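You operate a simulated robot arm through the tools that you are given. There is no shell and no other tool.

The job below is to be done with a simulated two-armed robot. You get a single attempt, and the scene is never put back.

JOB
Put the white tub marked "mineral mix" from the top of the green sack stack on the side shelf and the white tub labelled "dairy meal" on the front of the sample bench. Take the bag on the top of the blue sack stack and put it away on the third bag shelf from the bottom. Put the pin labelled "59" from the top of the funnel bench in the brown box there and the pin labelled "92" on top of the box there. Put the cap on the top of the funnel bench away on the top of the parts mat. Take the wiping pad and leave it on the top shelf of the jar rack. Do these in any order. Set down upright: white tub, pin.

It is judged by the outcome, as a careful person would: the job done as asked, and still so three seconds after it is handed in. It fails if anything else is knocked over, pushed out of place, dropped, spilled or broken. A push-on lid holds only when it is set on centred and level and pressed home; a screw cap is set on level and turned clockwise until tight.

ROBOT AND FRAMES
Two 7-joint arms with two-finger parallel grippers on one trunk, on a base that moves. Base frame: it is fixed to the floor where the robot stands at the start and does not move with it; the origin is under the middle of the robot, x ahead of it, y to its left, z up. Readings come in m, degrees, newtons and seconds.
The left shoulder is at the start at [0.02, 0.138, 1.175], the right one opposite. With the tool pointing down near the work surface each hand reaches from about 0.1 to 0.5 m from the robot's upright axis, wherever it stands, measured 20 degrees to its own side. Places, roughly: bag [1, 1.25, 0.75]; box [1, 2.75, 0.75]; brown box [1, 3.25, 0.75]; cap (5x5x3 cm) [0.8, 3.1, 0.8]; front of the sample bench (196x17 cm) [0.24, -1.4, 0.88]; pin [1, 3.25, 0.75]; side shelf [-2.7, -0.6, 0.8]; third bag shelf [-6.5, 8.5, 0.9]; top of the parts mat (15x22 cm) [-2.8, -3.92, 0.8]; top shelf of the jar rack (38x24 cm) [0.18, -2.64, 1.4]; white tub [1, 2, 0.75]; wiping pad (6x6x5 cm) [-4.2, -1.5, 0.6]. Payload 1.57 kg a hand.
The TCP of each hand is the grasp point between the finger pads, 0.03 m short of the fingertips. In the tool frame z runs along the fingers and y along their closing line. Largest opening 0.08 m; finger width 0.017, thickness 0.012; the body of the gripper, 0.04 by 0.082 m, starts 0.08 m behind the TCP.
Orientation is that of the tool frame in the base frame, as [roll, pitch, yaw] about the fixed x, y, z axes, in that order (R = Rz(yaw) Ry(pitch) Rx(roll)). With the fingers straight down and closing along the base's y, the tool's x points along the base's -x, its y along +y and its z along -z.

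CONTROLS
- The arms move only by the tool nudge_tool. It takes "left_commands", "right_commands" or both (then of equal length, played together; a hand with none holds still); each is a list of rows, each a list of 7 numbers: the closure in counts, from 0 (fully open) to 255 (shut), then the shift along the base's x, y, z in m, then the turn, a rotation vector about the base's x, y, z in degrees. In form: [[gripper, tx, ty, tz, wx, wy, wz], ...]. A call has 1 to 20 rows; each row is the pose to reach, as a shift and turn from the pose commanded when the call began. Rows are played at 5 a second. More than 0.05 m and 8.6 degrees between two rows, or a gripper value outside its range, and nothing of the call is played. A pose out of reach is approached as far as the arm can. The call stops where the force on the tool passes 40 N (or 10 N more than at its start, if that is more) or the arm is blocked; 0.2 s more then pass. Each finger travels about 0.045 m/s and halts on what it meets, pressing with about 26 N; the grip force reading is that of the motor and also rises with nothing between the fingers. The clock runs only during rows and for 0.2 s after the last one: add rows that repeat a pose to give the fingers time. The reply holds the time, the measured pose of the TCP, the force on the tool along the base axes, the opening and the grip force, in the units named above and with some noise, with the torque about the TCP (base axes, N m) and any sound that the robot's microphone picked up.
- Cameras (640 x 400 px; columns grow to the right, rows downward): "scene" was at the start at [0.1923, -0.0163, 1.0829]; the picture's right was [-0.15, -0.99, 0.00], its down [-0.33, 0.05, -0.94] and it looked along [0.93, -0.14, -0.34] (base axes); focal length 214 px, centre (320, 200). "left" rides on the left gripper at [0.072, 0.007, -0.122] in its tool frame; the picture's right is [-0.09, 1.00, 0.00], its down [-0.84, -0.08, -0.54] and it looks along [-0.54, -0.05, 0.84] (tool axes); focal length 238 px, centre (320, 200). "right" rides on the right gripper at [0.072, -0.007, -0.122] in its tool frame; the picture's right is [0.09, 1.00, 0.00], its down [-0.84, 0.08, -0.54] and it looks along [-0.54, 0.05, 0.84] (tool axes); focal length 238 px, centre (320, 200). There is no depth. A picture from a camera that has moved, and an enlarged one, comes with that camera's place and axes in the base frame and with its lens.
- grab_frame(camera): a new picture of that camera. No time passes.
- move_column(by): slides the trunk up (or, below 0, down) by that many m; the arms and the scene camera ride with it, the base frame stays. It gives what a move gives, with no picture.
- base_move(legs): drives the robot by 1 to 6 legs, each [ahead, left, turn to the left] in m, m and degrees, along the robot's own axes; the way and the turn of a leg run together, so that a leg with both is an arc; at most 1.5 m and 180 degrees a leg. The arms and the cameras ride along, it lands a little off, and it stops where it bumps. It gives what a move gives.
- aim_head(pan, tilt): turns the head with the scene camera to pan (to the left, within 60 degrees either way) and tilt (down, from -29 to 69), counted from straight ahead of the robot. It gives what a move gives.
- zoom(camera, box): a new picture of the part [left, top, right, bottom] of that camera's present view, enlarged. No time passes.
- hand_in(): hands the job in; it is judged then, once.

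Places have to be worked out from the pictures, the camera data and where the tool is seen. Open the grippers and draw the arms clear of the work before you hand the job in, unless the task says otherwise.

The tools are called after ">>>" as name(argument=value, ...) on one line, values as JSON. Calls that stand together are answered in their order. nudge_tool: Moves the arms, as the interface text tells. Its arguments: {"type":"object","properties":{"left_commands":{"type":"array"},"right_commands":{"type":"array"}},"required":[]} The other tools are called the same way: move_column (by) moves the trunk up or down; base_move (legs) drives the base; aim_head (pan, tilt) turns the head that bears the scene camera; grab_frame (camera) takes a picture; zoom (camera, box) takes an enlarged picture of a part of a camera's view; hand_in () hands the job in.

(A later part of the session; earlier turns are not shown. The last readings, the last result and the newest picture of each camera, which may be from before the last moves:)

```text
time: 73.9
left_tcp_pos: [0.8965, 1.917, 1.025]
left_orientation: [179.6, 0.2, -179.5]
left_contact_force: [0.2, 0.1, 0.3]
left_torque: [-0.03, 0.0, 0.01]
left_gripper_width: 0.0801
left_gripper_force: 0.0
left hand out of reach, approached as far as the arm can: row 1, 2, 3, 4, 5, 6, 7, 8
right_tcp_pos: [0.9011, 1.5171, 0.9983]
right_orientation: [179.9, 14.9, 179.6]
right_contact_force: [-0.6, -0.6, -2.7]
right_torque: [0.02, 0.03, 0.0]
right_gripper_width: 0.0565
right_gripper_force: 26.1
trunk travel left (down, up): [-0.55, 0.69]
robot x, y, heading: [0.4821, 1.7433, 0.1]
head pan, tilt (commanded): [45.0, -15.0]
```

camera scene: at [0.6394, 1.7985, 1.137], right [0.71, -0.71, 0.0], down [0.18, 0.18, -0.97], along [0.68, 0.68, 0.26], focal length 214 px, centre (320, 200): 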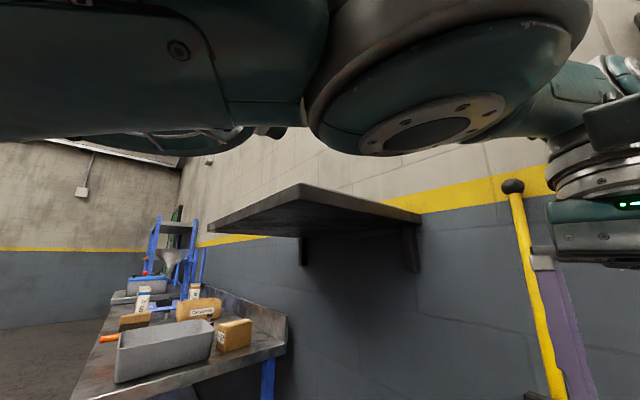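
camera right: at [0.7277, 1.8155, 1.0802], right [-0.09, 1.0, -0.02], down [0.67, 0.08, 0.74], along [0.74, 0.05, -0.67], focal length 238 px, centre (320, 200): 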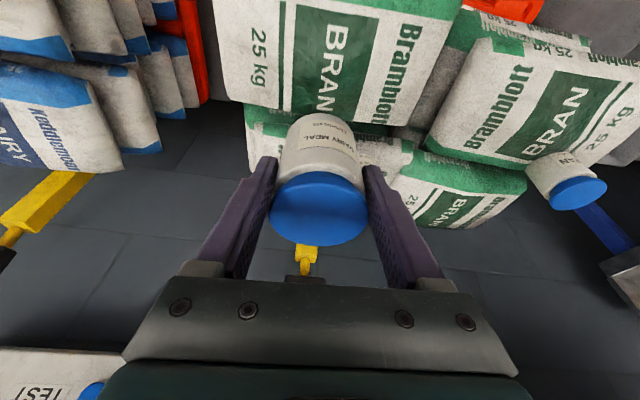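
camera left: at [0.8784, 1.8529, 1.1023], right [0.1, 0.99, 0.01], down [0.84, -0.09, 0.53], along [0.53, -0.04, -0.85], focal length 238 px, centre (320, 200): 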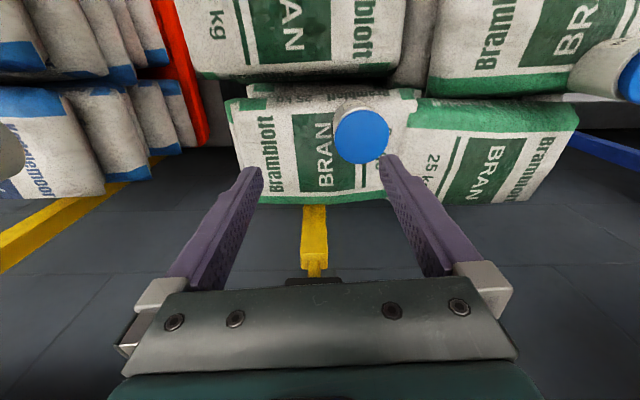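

The left arm has recovered (elbow out again). Now I pitch it 20° forward and go to a pre-grasp above the mineral mix tub at [0.915, 1.893, 0.95].

>>> nudge_tool(left_commands=[[0, 0.0, -0.006, -0.015, 0, -5, 0], [0, 0.005, -0.012, -0.03, 0, -10, 0], [0, 0.01, -0.018, -0.045, 0, -15, 0], [0, 0.0185, -0.024, -0.06, 0, -20, 0], [0, 0.0185, -0.024, -0.075, 0, -20, 0], [0, 0.0185, -0.024, -0.075, 0, -20, 0]])

>>> grab_frame(camera="left")

>>> aim_head(pan=15, tilt=40)

>>> grab_frame(camera="scene")

```text
time: 75.3
left_tcp_pos: [0.9157, 1.8926, 0.9497]
left_orientation: [179.7, 20.4, -179.5]
left_contact_force: [-0.8, 0.2, -0.4]
left_torque: [0.0, 0.02, -0.01]
left_gripper_width: 0.0804
left_gripper_force: 0.0
right_tcp_pos: [0.9005, 1.5164, 0.9984]
right_orientation: [179.9, 15.0, 179.7]
right_contact_force: [0.2, 0.0, -2.6]
right_torque: [0.02, 0.02, 0.05]
right_gripper_width: 0.0565
right_gripper_force: 26.2
trunk travel left (down, up): [-0.55, 0.69]
robot x, y, heading: [0.4792, 1.7462, 0.1]
head pan, tilt (commanded): [45.0, -15.0]
```

```text
taken
camera left: at [0.8057, 1.8994, 1.0395], right [0.08, 1.0, 0.04], down [0.6, -0.07, 0.8], along [0.8, -0.04, -0.6], focal length 238 px, centre (320, 200)
```

left: 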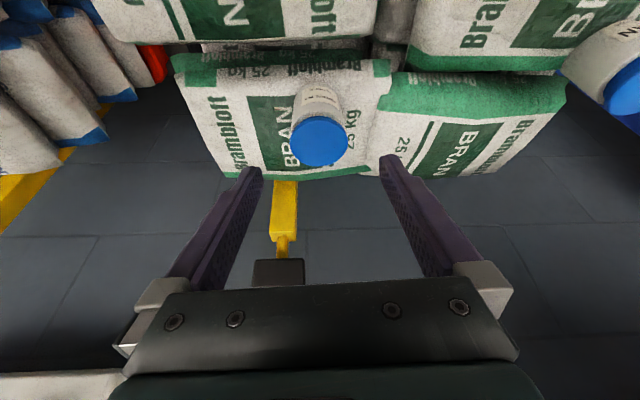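

```text
time: 76.5
left_tcp_pos: [0.9154, 1.894, 0.9511]
left_orientation: [179.8, 20.1, -179.5]
left_contact_force: [-0.1, 0.2, 0.0]
left_torque: [-0.02, -0.01, -0.03]
left_gripper_width: 0.0798
left_gripper_force: 0.0
right_tcp_pos: [0.9007, 1.5166, 0.9973]
right_orientation: [179.9, 15.0, 179.7]
right_contact_force: [-0.1, 0.9, -2.4]
right_torque: [-0.02, 0.01, 0.03]
right_gripper_width: 0.0567
right_gripper_force: 26.2
trunk travel left (down, up): [-0.55, 0.69]
robot x, y, heading: [0.4795, 1.7478, -0.1]
head pan, tilt (commanded): [15.0, 40.0]
```

```text
taken
camera scene: at [0.6646, 1.7637, 1.0509], right [0.26, -0.97, 0.0], down [-0.62, -0.17, -0.77], along [0.74, 0.2, -0.64], focal length 214 px, centre (320, 200)
```

scene: 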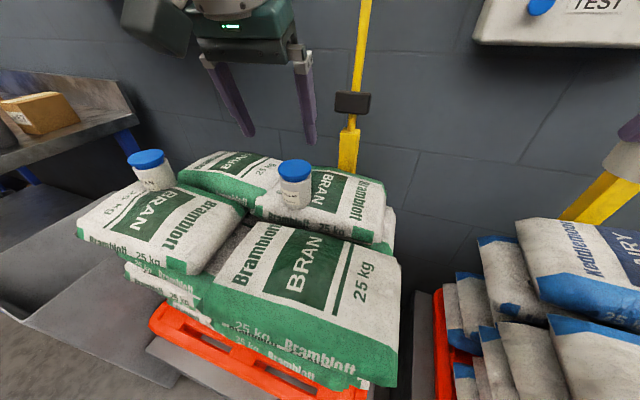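

Tub confirmed at [0.959, 1.892], centred between the fingers. I descend along the tool axis to TCP [0.957, 1.892, 0.829].

>>> nudge_tool(left_commands=[[0, 0.012, -0.001, -0.034, 0, 0, 0], [0, 0.024, -0.001, -0.068, 0, 0, 0], [0, 0.034, -0.0015, -0.095, 0, 0, 0], [0, 0.04, -0.0015, -0.112, 0, 0, 0], [0, 0.043, -0.0015, -0.121, 0, 0, 0], [0, 0.043, -0.0015, -0.121, 0, 0, 0]])

>>> grab_frame(camera="left")

>>> zoom(camera="scene", box=[210, 90, 380, 260])

```text
time: 77.9
left_tcp_pos: [0.9591, 1.892, 0.8285]
left_orientation: [179.8, 20.1, -179.4]
left_contact_force: [0.1, -0.7, 0.8]
left_torque: [0.03, -0.03, 0.02]
left_gripper_width: 0.0799
left_gripper_force: 0.0
right_tcp_pos: [0.8994, 1.5154, 0.9991]
right_orientation: [179.9, 15.0, 179.7]
right_contact_force: [1.2, 0.5, -2.0]
right_torque: [0.0, 0.01, 0.0]
right_gripper_width: 0.0566
right_gripper_force: 26.1
trunk travel left (down, up): [-0.55, 0.69]
robot x, y, heading: [0.4863, 1.7466, 0.1]
head pan, tilt (commanded): [15.0, 40.0]
```

```text
taken
camera left: at [0.8482, 1.8979, 0.9179], right [0.08, 1.0, 0.04], down [0.6, -0.07, 0.8], along [0.8, -0.04, -0.6], focal length 238 px, centre (320, 200)
```

left: 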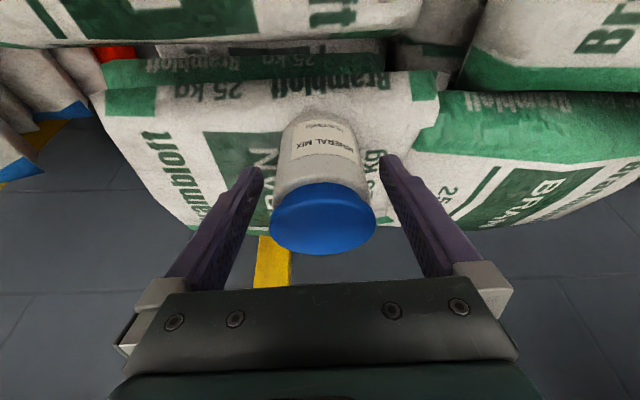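

```text
2.35 times, centred on (295, 175) of scene
camera zoom: at [0.6645, 1.7637, 1.0508], right [0.26, -0.97, 0.0], down [-0.62, -0.17, -0.77], along [0.74, 0.2, -0.64], focal length 505 px, centre (379, 259)
```

zoom: 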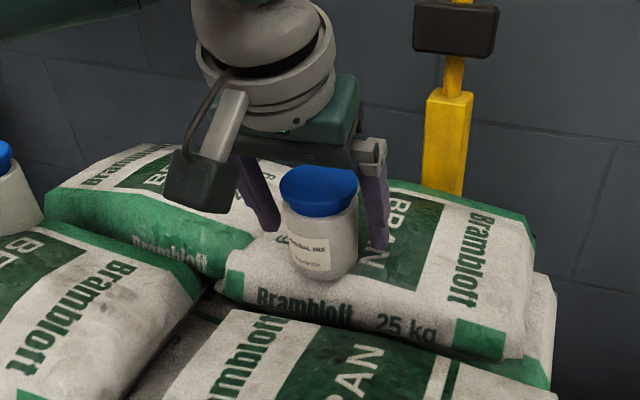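

The mineral mix tub is between the left fingers. I close the left gripper.

>>> nudge_tool(left_commands=[[100, 0, 0, 0, 0, 0, 0], [255, 0, 0, 0, 0, 0, 0], [255, 0, 0, 0, 0, 0, 0], [255, 0, 0, 0, 0, 0, 0], [255, 0, 0, 0, 0, 0, 0]])

>>> grab_frame(camera="left")

```text
time: 79.1
left_tcp_pos: [0.9589, 1.891, 0.8281]
left_orientation: [179.8, 20.2, -179.6]
left_contact_force: [0.5, -0.3, -0.6]
left_torque: [0.01, -0.03, -0.05]
left_gripper_width: 0.0565
left_gripper_force: 25.7
right_tcp_pos: [0.8997, 1.5163, 0.9983]
right_orientation: [179.9, 15.0, 179.6]
right_contact_force: [-0.9, -0.2, -2.0]
right_torque: [0.02, 0.05, 0.0]
right_gripper_width: 0.0566
right_gripper_force: 26.1
trunk travel left (down, up): [-0.55, 0.69]
robot x, y, heading: [0.482, 1.7455, 0.0]
head pan, tilt (commanded): [15.0, 40.0]
```

```text
taken
camera left: at [0.8482, 1.898, 0.9181], right [0.08, 1.0, 0.04], down [0.6, -0.07, 0.8], along [0.8, -0.04, -0.6], focal length 238 px, centre (320, 200)
```

left: 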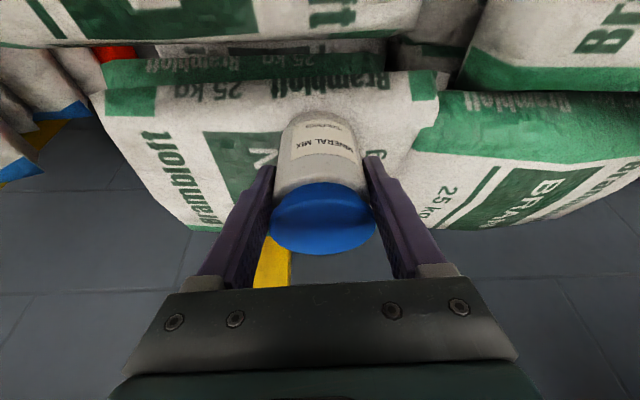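

Gripped. I lift 0.14 m straight up, then draw back slightly.

>>> nudge_tool(left_commands=[[255, 0, 0, 0.015, 0, 0, 0], [255, 0, 0, 0.04, 0, 0, 0], [255, 0, 0, 0.07, 0, 0, 0], [255, 0, 0, 0.1, 0, 0, 0], [255, -0.015, 0, 0.13, 0, 0, 0], [255, -0.04, 0, 0.15, 0, 0, 0], [255, -0.06, 0, 0.15, 0, 0, 0], [255, -0.06, 0, 0.15, 0, 0, 0]])

>>> grab_frame(camera="scene")

```text
time: 80.9
left_tcp_pos: [0.8991, 1.8896, 0.9797]
left_orientation: [179.9, 20.3, -179.5]
left_contact_force: [-0.2, -0.8, -2.3]
left_torque: [0.03, 0.04, 0.04]
left_gripper_width: 0.0565
left_gripper_force: 25.8
right_tcp_pos: [0.9003, 1.5166, 0.998]
right_orientation: [179.8, 15.0, 179.7]
right_contact_force: [0.5, 0.7, -1.7]
right_torque: [0.03, -0.02, -0.02]
right_gripper_width: 0.0564
right_gripper_force: 25.7
trunk travel left (down, up): [-0.55, 0.69]
robot x, y, heading: [0.48, 1.7418, -0.1]
head pan, tilt (commanded): [15.0, 40.0]
```

```text
taken
camera scene: at [0.6644, 1.7635, 1.0508], right [0.26, -0.97, 0.0], down [-0.62, -0.17, -0.77], along [0.74, 0.2, -0.64], focal length 214 px, centre (320, 200)
```

scene: 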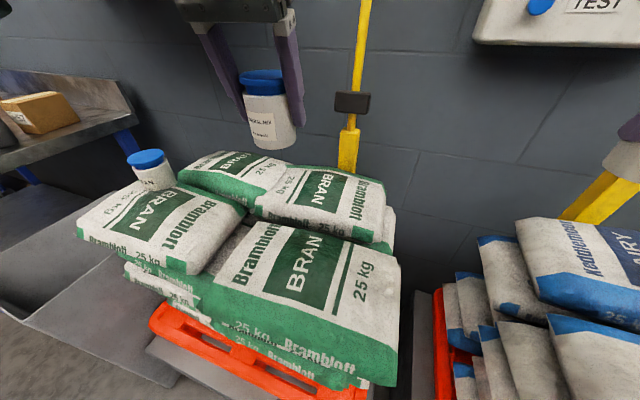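

Both tubs are held, BRAN left untouched. I back away from the stacks and look around before driving to the sample bench.

>>> base_move(legs=[[-1.0, 0, 0]])

>>> aim_head(pan=-50, tilt=10)

>>> grab_frame(camera="scene")

```text
time: 86.1
left_tcp_pos: [-0.1048, 1.8912, 0.9793]
left_orientation: [179.8, 20.2, -179.5]
left_contact_force: [-0.2, 0.1, -2.2]
left_torque: [0.01, 0.01, 0.01]
left_gripper_width: 0.0565
left_gripper_force: 25.5
right_tcp_pos: [-0.1045, 1.5163, 0.9977]
right_orientation: [179.9, 14.9, 179.6]
right_contact_force: [-0.3, -1.3, -1.1]
right_torque: [-0.02, -0.01, 0.03]
right_gripper_width: 0.0567
right_gripper_force: 25.3
trunk travel left (down, up): [-0.55, 0.69]
robot x, y, heading: [-0.5209, 1.7444, 0.1]
head pan, tilt (commanded): [15.0, 40.0]
```

```text
time: 87.5
left_tcp_pos: [-0.105, 1.89, 0.9783]
left_orientation: [179.8, 20.1, -179.5]
left_contact_force: [0.3, -0.8, -1.9]
left_torque: [0.03, 0.01, -0.03]
left_gripper_width: 0.0567
left_gripper_force: 26.3
right_tcp_pos: [-0.1047, 1.5174, 0.9985]
right_orientation: [179.9, 15.0, 179.6]
right_contact_force: [-0.5, -0.1, -2.6]
right_torque: [0.01, 0.03, -0.01]
right_gripper_width: 0.0565
right_gripper_force: 25.9
trunk travel left (down, up): [-0.55, 0.69]
robot x, y, heading: [-0.5164, 1.7442, -0.1]
head pan, tilt (commanded): [-50.0, 10.0]
```

```text
taken
camera scene: at [-0.3625, 1.6711, 1.0985], right [-0.77, -0.64, 0.0], down [-0.11, 0.13, -0.98], along [0.63, -0.75, -0.17], focal length 214 px, centre (320, 200)
```

scene: 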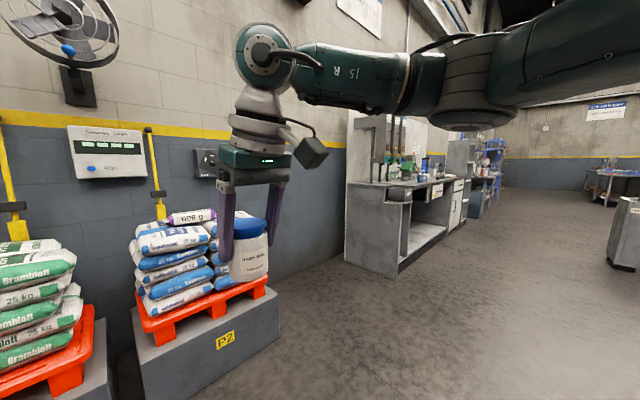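

The way along the bench is clear floor. I slide right in two legs to about y=-0.9, staying at x≈-0.5, then look at the bench front.

>>> base_move(legs=[[0, -1.4, 0], [0, -1.2, 0]])

>>> aim_head(pan=-15, tilt=20)

>>> grab_frame(camera="scene")

```text
time: 100.2
left_tcp_pos: [-0.069, -0.7184, 0.9787]
left_orientation: [179.8, 20.2, -179.3]
left_contact_force: [-0.4, -0.4, -1.9]
left_torque: [0.0, -0.01, 0.01]
left_gripper_width: 0.0564
left_gripper_force: 25.8
right_tcp_pos: [-0.0677, -1.0921, 0.9983]
right_orientation: [179.9, 15.1, 179.8]
right_contact_force: [-0.3, 0.0, -1.4]
right_torque: [0.05, 0.02, -0.01]
right_gripper_width: 0.0564
right_gripper_force: 26.4
trunk travel left (down, up): [-0.55, 0.69]
robot x, y, heading: [-0.4877, -0.867, 0.2]
head pan, tilt (commanded): [-50.0, 10.0]
```

```text
time: 101.2
left_tcp_pos: [-0.0697, -0.7178, 0.9785]
left_orientation: [179.8, 20.3, -179.4]
left_contact_force: [-0.1, -0.1, -2.5]
left_torque: [0.02, 0.0, 0.01]
left_gripper_width: 0.0566
left_gripper_force: 25.4
right_tcp_pos: [-0.0674, -1.0917, 0.9985]
right_orientation: [179.8, 14.9, 179.8]
right_contact_force: [-0.4, -0.4, -1.0]
right_torque: [0.01, -0.01, -0.02]
right_gripper_width: 0.0565
right_gripper_force: 25.3
trunk travel left (down, up): [-0.55, 0.69]
robot x, y, heading: [-0.4869, -0.8675, 0.0]
head pan, tilt (commanded): [-15.0, 20.0]
```

```text
taken
camera scene: at [-0.2961, -0.8916, 1.0822], right [-0.26, -0.97, 0.0], down [-0.33, 0.09, -0.94], along [0.91, -0.24, -0.34], focal length 214 px, centre (320, 200)
```

scene: 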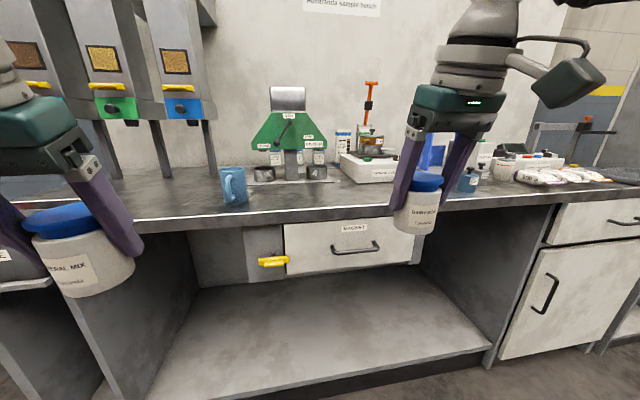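

The bench front edge is at x≈0.15 and the spot around [0.24, -1.07] is free; a blue mug stands at about [0.27, -0.81]. I raise the left hand clear of the mug, then drive forward 0.28 m.

>>> nudge_tool(left_commands=[[255, 0, 0.0, 0.03, 0, 0, 0], [255, 0, 0.0, 0.06, 0, 0, 0], [255, -0.01, 0.0, 0.09, 0, 0, 0], [255, -0.02, 0.0, 0.12, 0, 0, 0], [255, -0.02, 0.0, 0.12, 0, 0, 0]])

>>> base_move(legs=[[0.28, 0, 0]])

>>> aim_head(pan=-20, tilt=35)

>>> grab_frame(camera="scene")

>>> grab_frame(camera="right")

```text
time: 102.4
left_tcp_pos: [-0.092, -0.7166, 1.0795]
left_orientation: [178.8, 17.0, -179.6]
left_contact_force: [-0.3, 0.5, -1.6]
left_torque: [0.02, 0.01, -0.02]
left_gripper_width: 0.0565
left_gripper_force: 25.8
right_tcp_pos: [-0.0667, -1.0924, 0.9988]
right_orientation: [-180.0, 15.0, 179.8]
right_contact_force: [0.7, -0.3, -1.2]
right_torque: [-0.02, 0.05, 0.01]
right_gripper_width: 0.0565
right_gripper_force: 26.3
trunk travel left (down, up): [-0.55, 0.69]
robot x, y, heading: [-0.4844, -0.8631, 0.3]
head pan, tilt (commanded): [-15.0, 20.0]
```

```text
time: 104.4
left_tcp_pos: [0.1902, -0.7128, 1.0807]
left_orientation: [178.9, 17.1, -179.3]
left_contact_force: [0.0, -0.6, -1.2]
left_torque: [0.03, -0.01, -0.02]
left_gripper_width: 0.0568
left_gripper_force: 25.8
right_tcp_pos: [0.2147, -1.0895, 0.9977]
right_orientation: [179.9, 15.0, -179.9]
right_contact_force: [-1.1, 0.1, -1.4]
right_torque: [0.01, 0.03, 0.0]
right_gripper_width: 0.0566
right_gripper_force: 26.2
trunk travel left (down, up): [-0.55, 0.69]
robot x, y, heading: [-0.204, -0.8657, 0.4]
head pan, tilt (commanded): [-15.0, 20.0]
```

```text
time: 105.1
left_tcp_pos: [0.1893, -0.7134, 1.08]
left_orientation: [178.8, 16.8, -179.3]
left_contact_force: [0.1, 0.1, -2.1]
left_torque: [0.0, 0.01, 0.03]
left_gripper_width: 0.0566
left_gripper_force: 25.8
right_tcp_pos: [0.2145, -1.0888, 0.9973]
right_orientation: [179.9, 15.0, 180.0]
right_contact_force: [-0.7, -0.1, -1.2]
right_torque: [0.0, 0.06, -0.05]
right_gripper_width: 0.0563
right_gripper_force: 26.3
trunk travel left (down, up): [-0.55, 0.69]
robot x, y, heading: [-0.2061, -0.8653, 0.3]
head pan, tilt (commanded): [-20.0, 35.0]
```

```text
taken
camera scene: at [-0.0215, -0.8956, 1.0584], right [-0.34, -0.94, 0.0], down [-0.54, 0.19, -0.82], along [0.77, -0.28, -0.57], focal length 214 px, centre (320, 200)
```

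scene: 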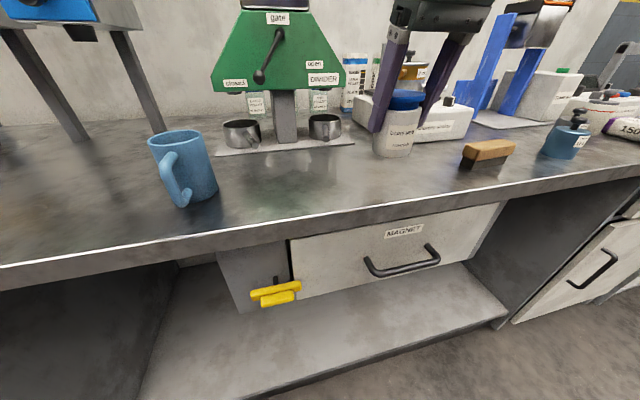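

```text
taken
camera right: at [0.1147, -1.0964, 1.0983], right [-0.09, 1.0, -0.02], down [0.67, 0.08, 0.74], along [0.74, 0.05, -0.67], focal length 238 px, centre (320, 200)
```

right: 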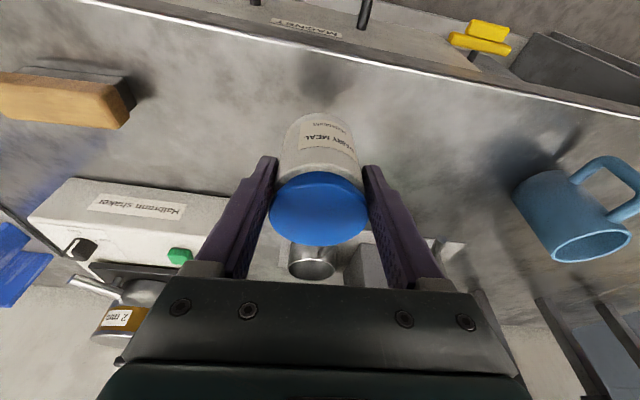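

The tub hangs over a free patch of the bench front at about [0.217, -1.089]. I move it 2 cm deeper and lower 5 cm, then check.

>>> nudge_tool(right_commands=[[255, 0.01, 0, -0.01, 0, 0, 0], [255, 0.02, 0, -0.025, 0, 0, 0], [255, 0.02, 0, -0.04, 0, 0, 0], [255, 0.02, 0, -0.05, 0, 0, 0], [255, 0.02, 0, -0.055, 0, 0, 0], [255, 0.02, 0, -0.055, 0, 0, 0]])

>>> zoom(camera="scene", box=[330, 40, 480, 200])

```text
time: 106.5
left_tcp_pos: [0.189, -0.7133, 1.0794]
left_orientation: [178.7, 16.9, -179.3]
left_contact_force: [0.0, 0.7, -2.5]
left_torque: [0.02, 0.03, 0.02]
left_gripper_width: 0.0563
left_gripper_force: 26.1
right_tcp_pos: [0.2357, -1.0895, 0.9451]
right_orientation: [179.9, 14.9, -179.9]
right_contact_force: [-0.2, 0.8, -1.4]
right_torque: [-0.02, 0.03, -0.02]
right_gripper_width: 0.0563
right_gripper_force: 25.4
trunk travel left (down, up): [-0.55, 0.69]
robot x, y, heading: [-0.209, -0.8618, 0.2]
head pan, tilt (commanded): [-20.0, 35.0]
```

```text
2.50 times, centred on (405, 120) of scene
camera zoom: at [-0.0215, -0.8957, 1.0583], right [-0.34, -0.94, 0.0], down [-0.54, 0.19, -0.82], along [0.77, -0.28, -0.57], focal length 536 px, centre (108, 400)
```

zoom: 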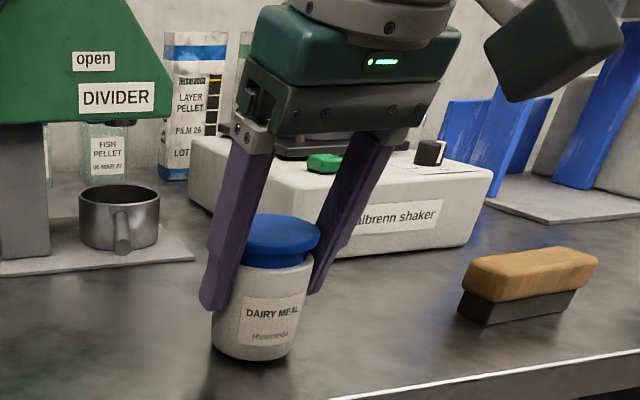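

About 1 cm above the surface. I lower slowly in 2–3 mm steps, watching the force.

>>> nudge_tool(right_commands=[[255, 0, 0, -0.003, 0, 0, 0], [255, 0, 0, -0.006, 0, 0, 0], [255, 0, 0, -0.009, 0, 0, 0], [255, 0, 0, -0.009, 0, 0, 0]])

>>> zoom(camera="scene", box=[330, 40, 480, 200])

```text
time: 107.5
left_tcp_pos: [0.1886, -0.7151, 1.0798]
left_orientation: [178.8, 17.0, -179.3]
left_contact_force: [0.5, 0.3, -1.1]
left_torque: [-0.01, 0.02, 0.02]
left_gripper_width: 0.0565
left_gripper_force: 26.3
right_tcp_pos: [0.2369, -1.0896, 0.9352]
right_orientation: [-180.0, 15.2, -180.0]
right_contact_force: [-2.0, -4.6, 16.8]
right_torque: [0.18, -0.22, 0.03]
right_gripper_width: 0.0568
right_gripper_force: 26.4
trunk travel left (down, up): [-0.55, 0.69]
robot x, y, heading: [-0.2056, -0.8638, 0.2]
head pan, tilt (commanded): [-20.0, 35.0]
```

```text
2.50 times, centred on (405, 120) of scene
camera zoom: at [-0.0204, -0.897, 1.0587], right [-0.34, -0.94, 0.0], down [-0.54, 0.19, -0.82], along [0.77, -0.28, -0.57], focal length 536 px, centre (108, 400)
```

zoom: 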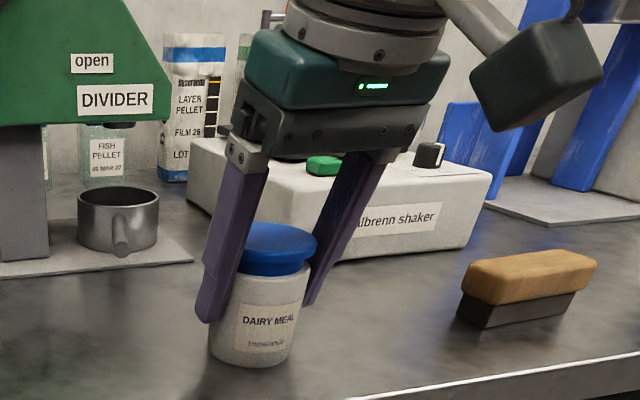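

The tub is firmly on the bench (17 N up). I ease off pressure by 1 mm, open the right gripper, and retreat upward along the tool axis.

>>> nudge_tool(right_commands=[[255, 0, 0, 0.001, 0, 0, 0], [120, 0, 0, 0.001, 0, 0, 0], [0, 0, 0, 0.001, 0, 0, 0], [0, 0, 0, 0.001, 0, 0, 0], [0, 0, 0, 0.001, 0, 0, 0], [0, -0.005, 0, 0.02, 0, 0, 0], [0, -0.012, 0, 0.045, 0, 0, 0], [0, -0.02, 0, 0.075, 0, 0, 0], [0, -0.028, 0, 0.105, 0, 0, 0], [0, -0.028, 0, 0.105, 0, 0, 0]])

>>> grab_frame(camera="scene")

```text
time: 109.7
left_tcp_pos: [0.1892, -0.7127, 1.0797]
left_orientation: [178.7, 16.9, -179.3]
left_contact_force: [-1.8, 0.1, -1.5]
left_torque: [-0.01, 0.0, 0.01]
left_gripper_width: 0.0565
left_gripper_force: 26.0
right_tcp_pos: [0.2085, -1.0891, 1.0396]
right_orientation: [180.0, 14.9, -180.0]
right_contact_force: [-0.8, -0.1, 0.3]
right_torque: [0.03, -0.01, 0.0]
right_gripper_width: 0.0801
right_gripper_force: 0.0
trunk travel left (down, up): [-0.55, 0.69]
robot x, y, heading: [-0.2037, -0.8623, 0.3]
head pan, tilt (commanded): [-20.0, 35.0]
```

```text
taken
camera scene: at [-0.0214, -0.8957, 1.0584], right [-0.34, -0.94, 0.0], down [-0.54, 0.19, -0.82], along [0.77, -0.28, -0.57], focal length 214 px, centre (320, 200)
```

scene: 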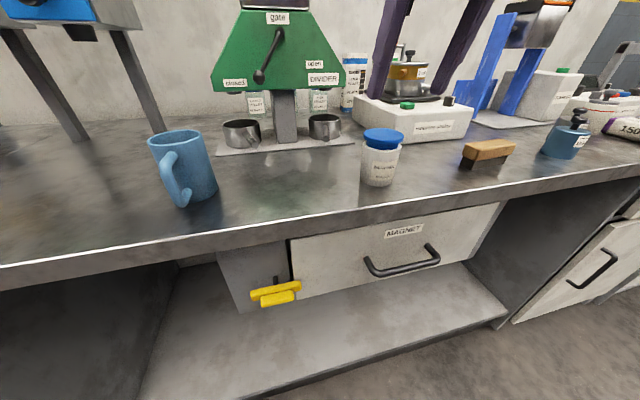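

Dairy meal is placed upright and stable. I back off and turn around to find the side shelf at about [-2.7, -0.6].

>>> base_move(legs=[[-0.6, 0, 0], [0, 0, 175]])

>>> aim_head(pan=0, tilt=10)

>>> grab_frame(camera="scene")

```text
time: 120.4
left_tcp_pos: [-1.2055, -1.0087, 1.0784]
left_orientation: [178.8, 17.0, -1.0]
left_contact_force: [-0.2, 0.2, -1.6]
left_torque: [0.03, -0.04, 0.01]
left_gripper_width: 0.0566
left_gripper_force: 26.7
right_tcp_pos: [-1.2124, -0.6336, 1.0384]
right_orientation: [179.9, 15.0, -1.7]
right_contact_force: [-1.1, 0.4, 0.6]
right_torque: [0.01, 0.01, 0.04]
right_gripper_width: 0.08
right_gripper_force: 0.0
trunk travel left (down, up): [-0.55, 0.69]
robot x, y, heading: [-0.8054, -0.8722, 178.6]
head pan, tilt (commanded): [-20.0, 35.0]
```

```text
time: 121.3
left_tcp_pos: [-1.206, -1.0088, 1.0788]
left_orientation: [178.7, 16.8, -1.1]
left_contact_force: [0.0, 0.6, -2.3]
left_torque: [0.03, 0.0, 0.01]
left_gripper_width: 0.0566
left_gripper_force: 26.2
right_tcp_pos: [-1.213, -0.6324, 1.0395]
right_orientation: [179.9, 15.0, -1.8]
right_contact_force: [0.1, 0.2, -0.4]
right_torque: [0.01, -0.01, 0.0]
right_gripper_width: 0.0798
right_gripper_force: 0.0
trunk travel left (down, up): [-0.55, 0.69]
robot x, y, heading: [-0.8068, -0.8709, 178.5]
head pan, tilt (commanded): [0.0, 10.0]
```

```text
taken
camera scene: at [-1.0005, -0.867, 1.0984], right [0.03, 1.0, 0.0], down [0.17, 0.0, -0.98], along [-0.98, 0.03, -0.17], focal length 214 px, centre (320, 200)
```

scene: 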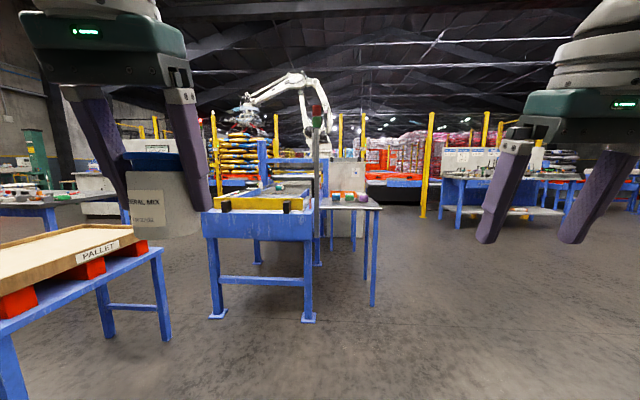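

The target point projects onto the small side table right of the blue conveyor, at px (347,200). I zoom in there.

>>> zoom(camera="scene", box=[195, 140, 395, 265])

```text
3.20 times, centred on (295, 202) of scene
camera zoom: at [-1.0005, -0.867, 1.0984], right [0.03, 1.0, 0.0], down [0.17, 0.0, -0.98], along [-0.98, 0.03, -0.17], focal length 686 px, centre (400, 192)
```

zoom: 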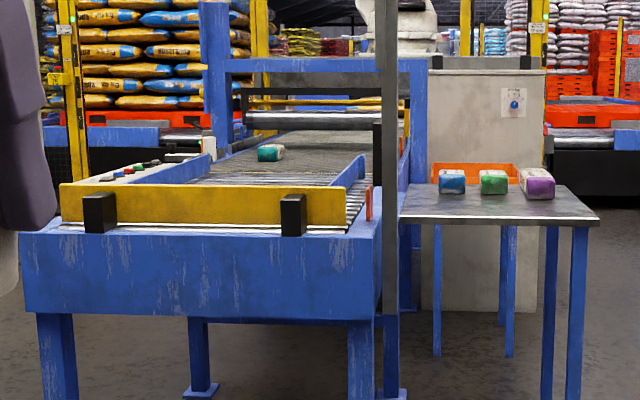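

The side shelf table spans roughly x −2.4…−3.0, y −0.83…−0.41, with small bags at the back. I drive sideways first and then ahead most of the way, and look again.

>>> base_move(legs=[[0, -0.48, 1.5], [0.9, 0, 0]])

>>> aim_head(pan=10, tilt=25)

>>> grab_frame(camera="scene")

```text
time: 128.5
left_tcp_pos: [-2.0868, -0.521, 1.0792]
left_orientation: [178.7, 16.9, 0.1]
left_contact_force: [0.2, 0.2, -1.2]
left_torque: [0.01, 0.01, -0.02]
left_gripper_width: 0.0565
left_gripper_force: 26.1
right_tcp_pos: [-2.1002, -0.1451, 1.0388]
right_orientation: [179.9, 15.0, -0.6]
right_contact_force: [-0.4, -0.1, 0.6]
right_torque: [0.01, 0.02, 0.02]
right_gripper_width: 0.0799
right_gripper_force: 0.1
trunk travel left (down, up): [-0.55, 0.69]
robot x, y, heading: [-1.6918, -0.3776, 179.8]
head pan, tilt (commanded): [0.0, 10.0]
```

```text
time: 129.3
left_tcp_pos: [-2.0858, -0.5217, 1.0785]
left_orientation: [178.6, 16.8, 0.0]
left_contact_force: [0.1, 0.0, -1.1]
left_torque: [-0.05, -0.02, 0.03]
left_gripper_width: 0.0566
left_gripper_force: 25.8
right_tcp_pos: [-2.1005, -0.1454, 1.0402]
right_orientation: [179.9, 14.9, -0.6]
right_contact_force: [0.2, -0.6, 0.4]
right_torque: [-0.03, -0.02, -0.02]
right_gripper_width: 0.0799
right_gripper_force: 0.0
trunk travel left (down, up): [-0.55, 0.69]
robot x, y, heading: [-1.6948, -0.3745, 179.7]
head pan, tilt (commanded): [10.0, 25.0]
```

```text
taken
camera scene: at [-1.8812, -0.3913, 1.0742], right [-0.17, 0.99, 0.0], down [0.42, 0.07, -0.91], along [-0.89, -0.15, -0.42], focal length 214 px, centre (320, 200)
```

scene: 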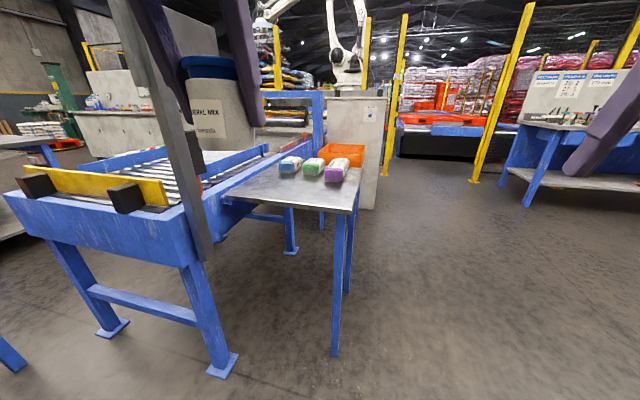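

The table's free part is x −2.42…−2.68, y −0.78…−0.39. I drive ahead 0.4 m so the left hand comes over [−2.49, −0.52].

>>> base_move(legs=[[0.4, 0, 0]])

>>> aim_head(pan=20, tilt=40)

>>> grab_frame(camera="scene")

>>> grab_frame(camera="left")

```text
time: 131.8
left_tcp_pos: [-2.4832, -0.5136, 1.0789]
left_orientation: [178.7, 16.9, -0.5]
left_contact_force: [0.7, 0.1, -1.7]
left_torque: [0.0, -0.03, 0.03]
left_gripper_width: 0.0566
left_gripper_force: 25.8
right_tcp_pos: [-2.4955, -0.1372, 1.0391]
right_orientation: [179.9, 15.0, -1.0]
right_contact_force: [-0.3, 0.1, 0.6]
right_torque: [0.0, 0.02, 0.02]
right_gripper_width: 0.0795
right_gripper_force: 0.1
trunk travel left (down, up): [-0.55, 0.69]
robot x, y, heading: [-2.0848, -0.3734, 179.5]
head pan, tilt (commanded): [10.0, 25.0]
```

```text
time: 132.5
left_tcp_pos: [-2.4835, -0.5145, 1.0789]
left_orientation: [178.6, 16.8, -0.5]
left_contact_force: [0.6, 0.8, -1.6]
left_torque: [0.0, -0.03, -0.02]
left_gripper_width: 0.0564
left_gripper_force: 25.8
right_tcp_pos: [-2.4953, -0.1379, 1.0394]
right_orientation: [180.0, 14.9, -1.1]
right_contact_force: [0.6, 0.2, -0.5]
right_torque: [0.0, 0.0, 0.02]
right_gripper_width: 0.0801
right_gripper_force: 0.1
trunk travel left (down, up): [-0.55, 0.69]
robot x, y, heading: [-2.089, -0.3715, 179.2]
head pan, tilt (commanded): [20.0, 40.0]
```

```text
taken
camera scene: at [-2.2669, -0.3991, 1.0509], right [-0.33, 0.94, 0.0], down [0.61, 0.21, -0.77], along [-0.72, -0.25, -0.64], focal length 214 px, centre (320, 200)
```

scene: 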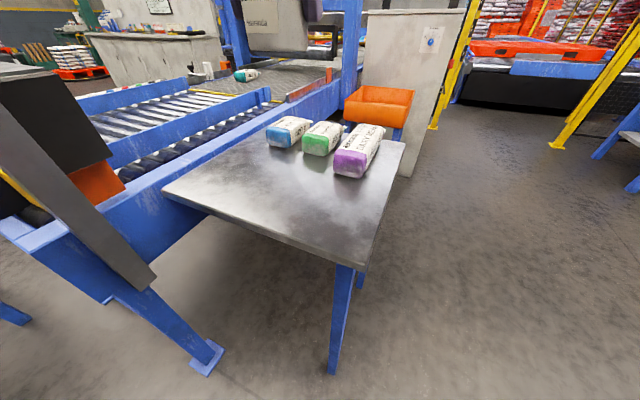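

```text
taken
camera left: at [-2.3805, -0.5177, 1.1743], right [-0.09, -0.99, 0.05], down [-0.64, 0.1, 0.76], along [-0.76, 0.04, -0.65], focal length 238 px, centre (320, 200)
```

left: 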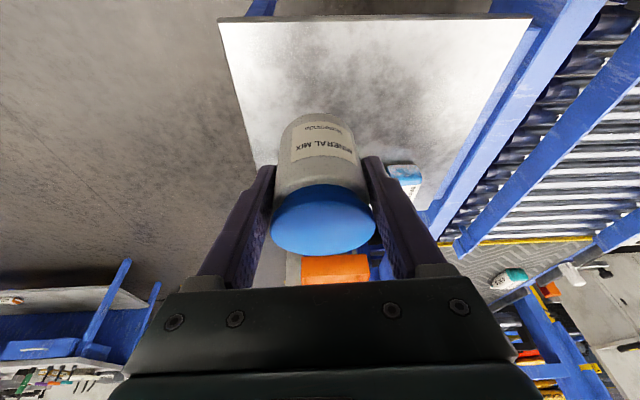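

The shelf top is clear around [−2.58, −0.62]; the bags sit at x≤−2.65. I go 6 cm further ahead, then bring the left hand there with the original grasp tilt restored so the tub is level.

>>> base_move(legs=[[0.06, 0, 0]])

>>> nudge_tool(left_commands=[[255, -0.005, -0.025, -0.02, 0.3, 0.8, -0.1], [255, -0.01, -0.05, -0.05, 0.6, 1.7, -0.2], [255, -0.02, -0.075, -0.08, 0.9, 2.5, -0.3], [255, -0.03, -0.1, -0.11, 1.15, 3.4, -0.35], [255, -0.035, -0.105, -0.145, 1.15, 3.4, -0.35], [255, -0.035, -0.105, -0.18, 1.15, 3.4, -0.35], [255, -0.035, -0.105, -0.18, 1.15, 3.4, -0.35]])

>>> grab_frame(camera="scene")

>>> grab_frame(camera="left")

```text
time: 133.5
left_tcp_pos: [-2.5445, -0.514, 1.079]
left_orientation: [178.6, 16.9, -0.4]
left_contact_force: [-0.7, -0.2, -2.1]
left_torque: [-0.03, -0.04, -0.01]
left_gripper_width: 0.0565
left_gripper_force: 25.4
right_tcp_pos: [-2.5565, -0.1384, 1.0398]
right_orientation: [179.9, 14.9, -1.0]
right_contact_force: [-0.1, -0.2, 0.5]
right_torque: [-0.04, -0.02, 0.0]
right_gripper_width: 0.0797
right_gripper_force: 0.1
trunk travel left (down, up): [-0.55, 0.69]
robot x, y, heading: [-2.1504, -0.3719, 179.3]
head pan, tilt (commanded): [20.0, 40.0]
```

```text
time: 135.1
left_tcp_pos: [-2.5755, -0.6196, 0.9025]
left_orientation: [179.9, 20.2, -0.3]
left_contact_force: [0.1, 0.3, -2.1]
left_torque: [0.0, -0.04, 0.0]
left_gripper_width: 0.0564
left_gripper_force: 26.1
right_tcp_pos: [-2.5555, -0.1376, 1.0397]
right_orientation: [180.0, 14.9, -1.0]
right_contact_force: [-0.3, 0.3, -0.6]
right_torque: [0.02, 0.02, 0.01]
right_gripper_width: 0.08
right_gripper_force: 0.0
trunk travel left (down, up): [-0.55, 0.69]
robot x, y, heading: [-2.1484, -0.3705, 179.4]
head pan, tilt (commanded): [20.0, 40.0]
```

```text
taken
camera scene: at [-2.3274, -0.3987, 1.0508], right [-0.33, 0.94, 0.0], down [0.61, 0.21, -0.77], along [-0.72, -0.25, -0.64], focal length 214 px, centre (320, 200)
```

scene: 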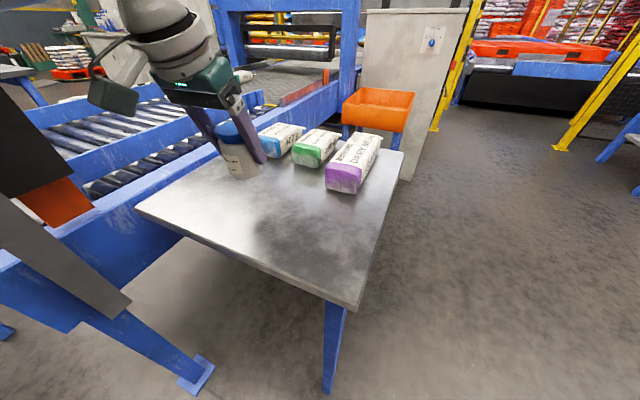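

```text
taken
camera left: at [-2.4665, -0.6255, 0.9912], right [-0.09, -1.0, 0.03], down [-0.6, 0.08, 0.8], along [-0.8, 0.05, -0.6], focal length 238 px, centre (320, 200)
```

left: 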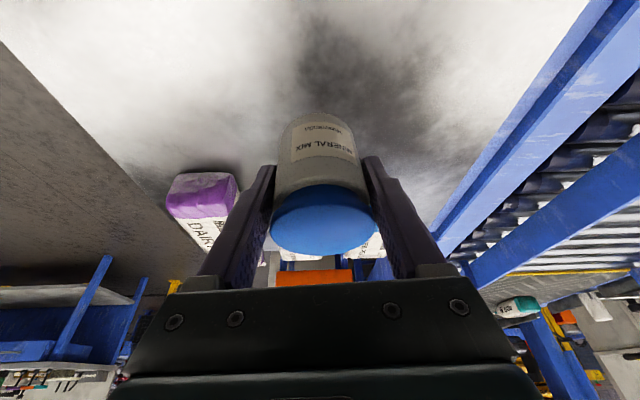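

The tub is over a clear spot. I lower it to just above the table, then in small steps to contact.

>>> nudge_tool(left_commands=[[255, 0, 0, -0.02, 0, 0, 0], [255, 0, 0, -0.038, 0, 0, 0], [255, 0, 0, -0.044, 0, 0, 0], [255, 0, 0, -0.048, 0, 0, 0], [255, 0, 0, -0.051, 0, 0, 0], [255, 0, 0, -0.051, 0, 0, 0]])

>>> zoom(camera="scene", box=[180, 90, 340, 240])

```text
time: 136.5
left_tcp_pos: [-2.5795, -0.6192, 0.8495]
left_orientation: [180.0, 20.3, -0.5]
left_contact_force: [1.0, -0.3, -1.9]
left_torque: [-0.01, -0.01, -0.02]
left_gripper_width: 0.0564
left_gripper_force: 26.3
right_tcp_pos: [-2.5554, -0.1379, 1.0381]
right_orientation: [179.9, 14.8, -1.1]
right_contact_force: [-0.6, 0.3, -0.3]
right_torque: [-0.01, 0.02, 0.0]
right_gripper_width: 0.0799
right_gripper_force: 0.0
trunk travel left (down, up): [-0.55, 0.69]
robot x, y, heading: [-2.1485, -0.3716, 179.4]
head pan, tilt (commanded): [20.0, 40.0]
```

```text
2.67 times, centred on (260, 165) of scene
camera zoom: at [-2.3274, -0.3986, 1.0508], right [-0.33, 0.94, 0.0], down [0.61, 0.21, -0.77], along [-0.72, -0.25, -0.64], focal length 572 px, centre (480, 293)
```

zoom: 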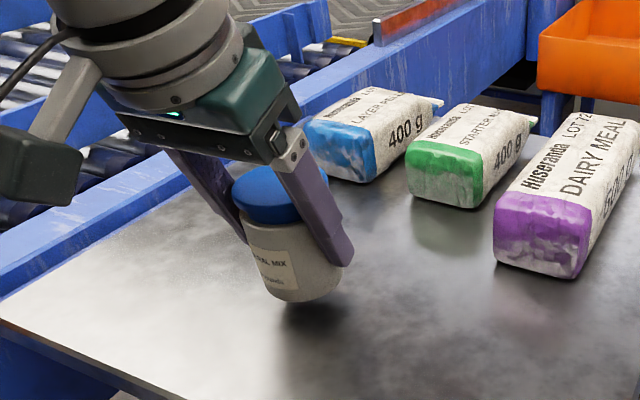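

No contact yet; I continue down 12 mm in 3 mm steps.

>>> nudge_tool(left_commands=[[255, 0, 0, -0.003, 0, 0, 0], [255, 0, 0, -0.006, 0, 0, 0], [255, 0, 0, -0.009, 0, 0, 0], [255, 0, 0, -0.012, 0, 0, 0], [255, 0, 0, -0.012, 0, 0, 0]])

>>> zoom(camera="scene", box=[180, 90, 340, 240])

```text
time: 137.7
left_tcp_pos: [-2.5786, -0.6202, 0.8351]
left_orientation: [179.9, 20.2, -0.4]
left_contact_force: [0.6, 0.2, -1.9]
left_torque: [0.05, 0.0, -0.04]
left_gripper_width: 0.0565
left_gripper_force: 25.6
right_tcp_pos: [-2.5555, -0.1381, 1.0388]
right_orientation: [179.9, 14.8, -1.0]
right_contact_force: [1.0, 0.2, 0.6]
right_torque: [-0.04, 0.0, 0.0]
right_gripper_width: 0.08
right_gripper_force: 0.1
trunk travel left (down, up): [-0.55, 0.69]
robot x, y, heading: [-2.1508, -0.3695, 179.4]
head pan, tilt (commanded): [20.0, 40.0]
```

```text
2.67 times, centred on (260, 165) of scene
camera zoom: at [-2.3274, -0.3986, 1.0508], right [-0.33, 0.94, 0.0], down [0.61, 0.21, -0.77], along [-0.72, -0.25, -0.64], focal length 572 px, centre (480, 293)
```

zoom: 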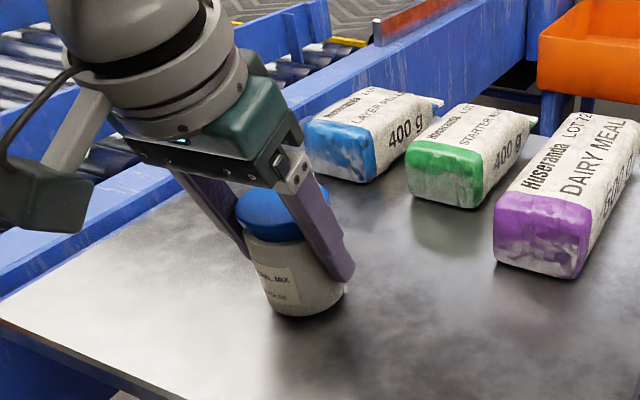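

Still no contact force but the shadow gap has almost closed. I continue down 9 mm in 2–3 mm steps.

>>> nudge_tool(left_commands=[[255, 0, 0, -0.003, 0, 0, 0], [255, 0, 0, -0.006, 0, 0, 0], [255, 0, 0, -0.008, 0, 0, 0], [255, 0, 0, -0.008, 0, 0, 0]])

>>> zoom(camera="scene", box=[180, 90, 340, 240])

```text
time: 138.7
left_tcp_pos: [-2.5802, -0.6195, 0.8287]
left_orientation: [179.9, 20.5, -0.4]
left_contact_force: [2.9, 2.4, 16.7]
left_torque: [-0.25, -0.08, 0.03]
left_gripper_width: 0.0562
left_gripper_force: 26.1
right_tcp_pos: [-2.5551, -0.1386, 1.0405]
right_orientation: [180.0, 14.9, -1.0]
right_contact_force: [0.4, -0.1, -0.2]
right_torque: [0.0, 0.04, -0.04]
right_gripper_width: 0.0797
right_gripper_force: 0.0
trunk travel left (down, up): [-0.55, 0.69]
robot x, y, heading: [-2.1476, -0.3698, 179.4]
head pan, tilt (commanded): [20.0, 40.0]
```

```text
2.67 times, centred on (260, 165) of scene
camera zoom: at [-2.328, -0.3988, 1.0512], right [-0.33, 0.94, 0.0], down [0.61, 0.21, -0.77], along [-0.72, -0.25, -0.64], focal length 572 px, centre (480, 293)
```

zoom: 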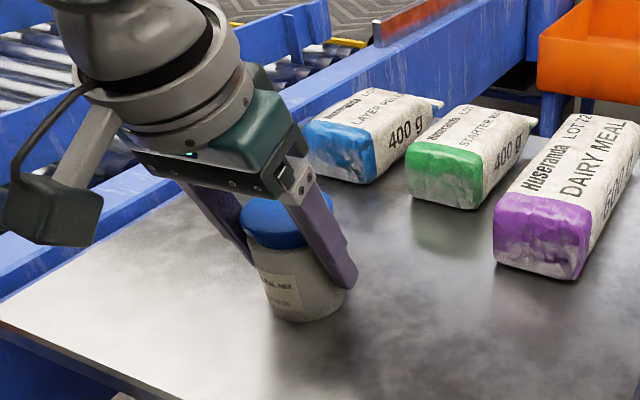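

Contact at 17 N: tub is on the shelf. I release it and retreat along the tool axis.

>>> nudge_tool(left_commands=[[255, 0, 0, 0.001, 0, 0, 0], [120, 0, 0, 0.001, 0, 0, 0], [0, 0, 0, 0.001, 0, 0, 0], [0, 0, 0, 0.001, 0, 0, 0], [0, 0, 0, 0.001, 0, 0, 0], [0, 0.008, 0, 0.022, 0, 0, 0], [0, 0.02, 0, 0.055, 0, 0, 0], [0, 0.034, 0, 0.095, 0, 0, 0], [0, 0.05, 0, 0.14, 0, 0, 0], [0, 0.05, 0, 0.17, 0, 0, 0], [0, 0.05, 0, 0.17, 0, 0, 0]])

>>> grab_frame(camera="scene")

```text
time: 141.1
left_tcp_pos: [-2.5318, -0.6159, 0.9986]
left_orientation: [179.9, 20.2, -0.4]
left_contact_force: [0.1, -0.7, -0.7]
left_torque: [-0.01, 0.02, 0.03]
left_gripper_width: 0.0801
left_gripper_force: 0.2
right_tcp_pos: [-2.5562, -0.1374, 1.0382]
right_orientation: [179.8, 14.9, -1.0]
right_contact_force: [-0.3, -0.3, 0.6]
right_torque: [-0.02, 0.01, -0.03]
right_gripper_width: 0.08
right_gripper_force: 0.0
trunk travel left (down, up): [-0.55, 0.69]
robot x, y, heading: [-2.1489, -0.3695, 179.2]
head pan, tilt (commanded): [20.0, 40.0]
```

```text
taken
camera scene: at [-2.3275, -0.3987, 1.0508], right [-0.33, 0.94, 0.0], down [0.61, 0.21, -0.77], along [-0.72, -0.25, -0.64], focal length 214 px, centre (320, 200)
```

scene: 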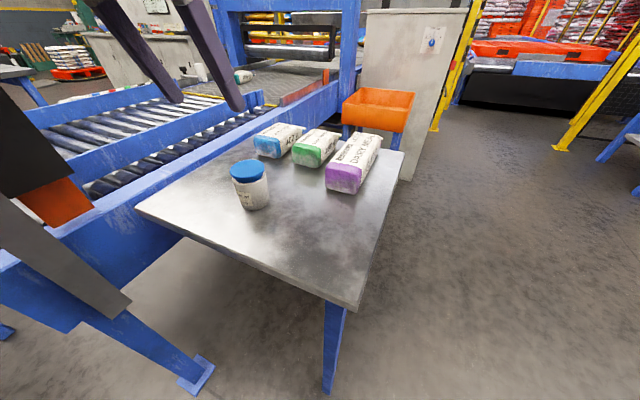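

Mineral mix stands upright on the side shelf. While here, I look toward the wiping pad ([-4.2,-1.5]) to learn the surroundings.

>>> aim_head(pan=35, tilt=15)

>>> grab_frame(camera="scene")

>>> aim_head(pan=-40, tilt=5)

>>> grab_frame(camera="scene")

```text
time: 142.0
left_tcp_pos: [-2.5319, -0.6156, 0.9964]
left_orientation: [179.9, 20.2, -0.4]
left_contact_force: [0.3, -0.8, 0.0]
left_torque: [-0.01, -0.01, -0.03]
left_gripper_width: 0.0801
left_gripper_force: 0.1
right_tcp_pos: [-2.5558, -0.1382, 1.0402]
right_orientation: [179.9, 14.9, -1.0]
right_contact_force: [-0.4, 0.6, 0.1]
right_torque: [0.0, 0.02, 0.0]
right_gripper_width: 0.0799
right_gripper_force: 0.0
trunk travel left (down, up): [-0.55, 0.69]
robot x, y, heading: [-2.1461, -0.3715, 179.3]
head pan, tilt (commanded): [35.0, 15.0]
```

```text
taken
camera scene: at [-2.3245, -0.4232, 1.0903], right [-0.56, 0.83, 0.0], down [0.21, 0.15, -0.97], along [-0.8, -0.54, -0.26], focal length 214 px, centre (320, 200)
```

scene: 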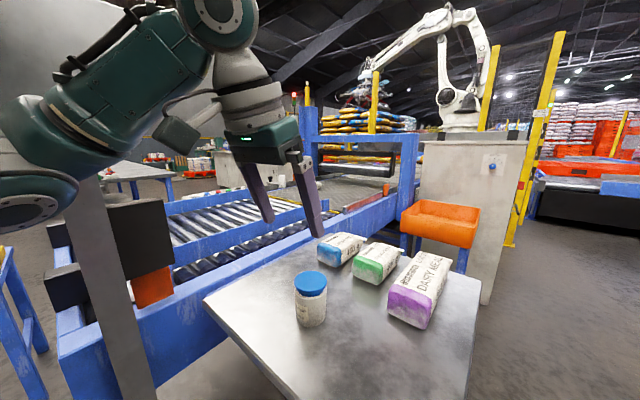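

```text
time: 143.5
left_tcp_pos: [-2.5319, -0.616, 0.9971]
left_orientation: [179.8, 20.2, -0.5]
left_contact_force: [-0.2, 0.2, 0.1]
left_torque: [-0.02, 0.0, -0.02]
left_gripper_width: 0.0802
left_gripper_force: 0.1
right_tcp_pos: [-2.556, -0.1369, 1.0397]
right_orientation: [180.0, 14.9, -1.0]
right_contact_force: [0.9, 0.0, -0.6]
right_torque: [0.0, 0.01, 0.03]
right_gripper_width: 0.0799
right_gripper_force: 0.2
trunk travel left (down, up): [-0.55, 0.69]
robot x, y, heading: [-2.1505, -0.3702, 179.1]
head pan, tilt (commanded): [-40.0, 5.0]
```

```text
taken
camera scene: at [-2.317, -0.3108, 1.1066], right [0.65, 0.76, 0.0], down [0.07, -0.06, -1.0], along [-0.76, 0.65, -0.09], focal length 214 px, centre (320, 200)
```

scene: 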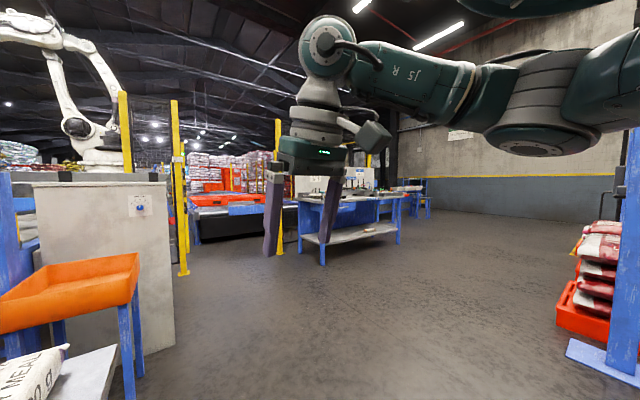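

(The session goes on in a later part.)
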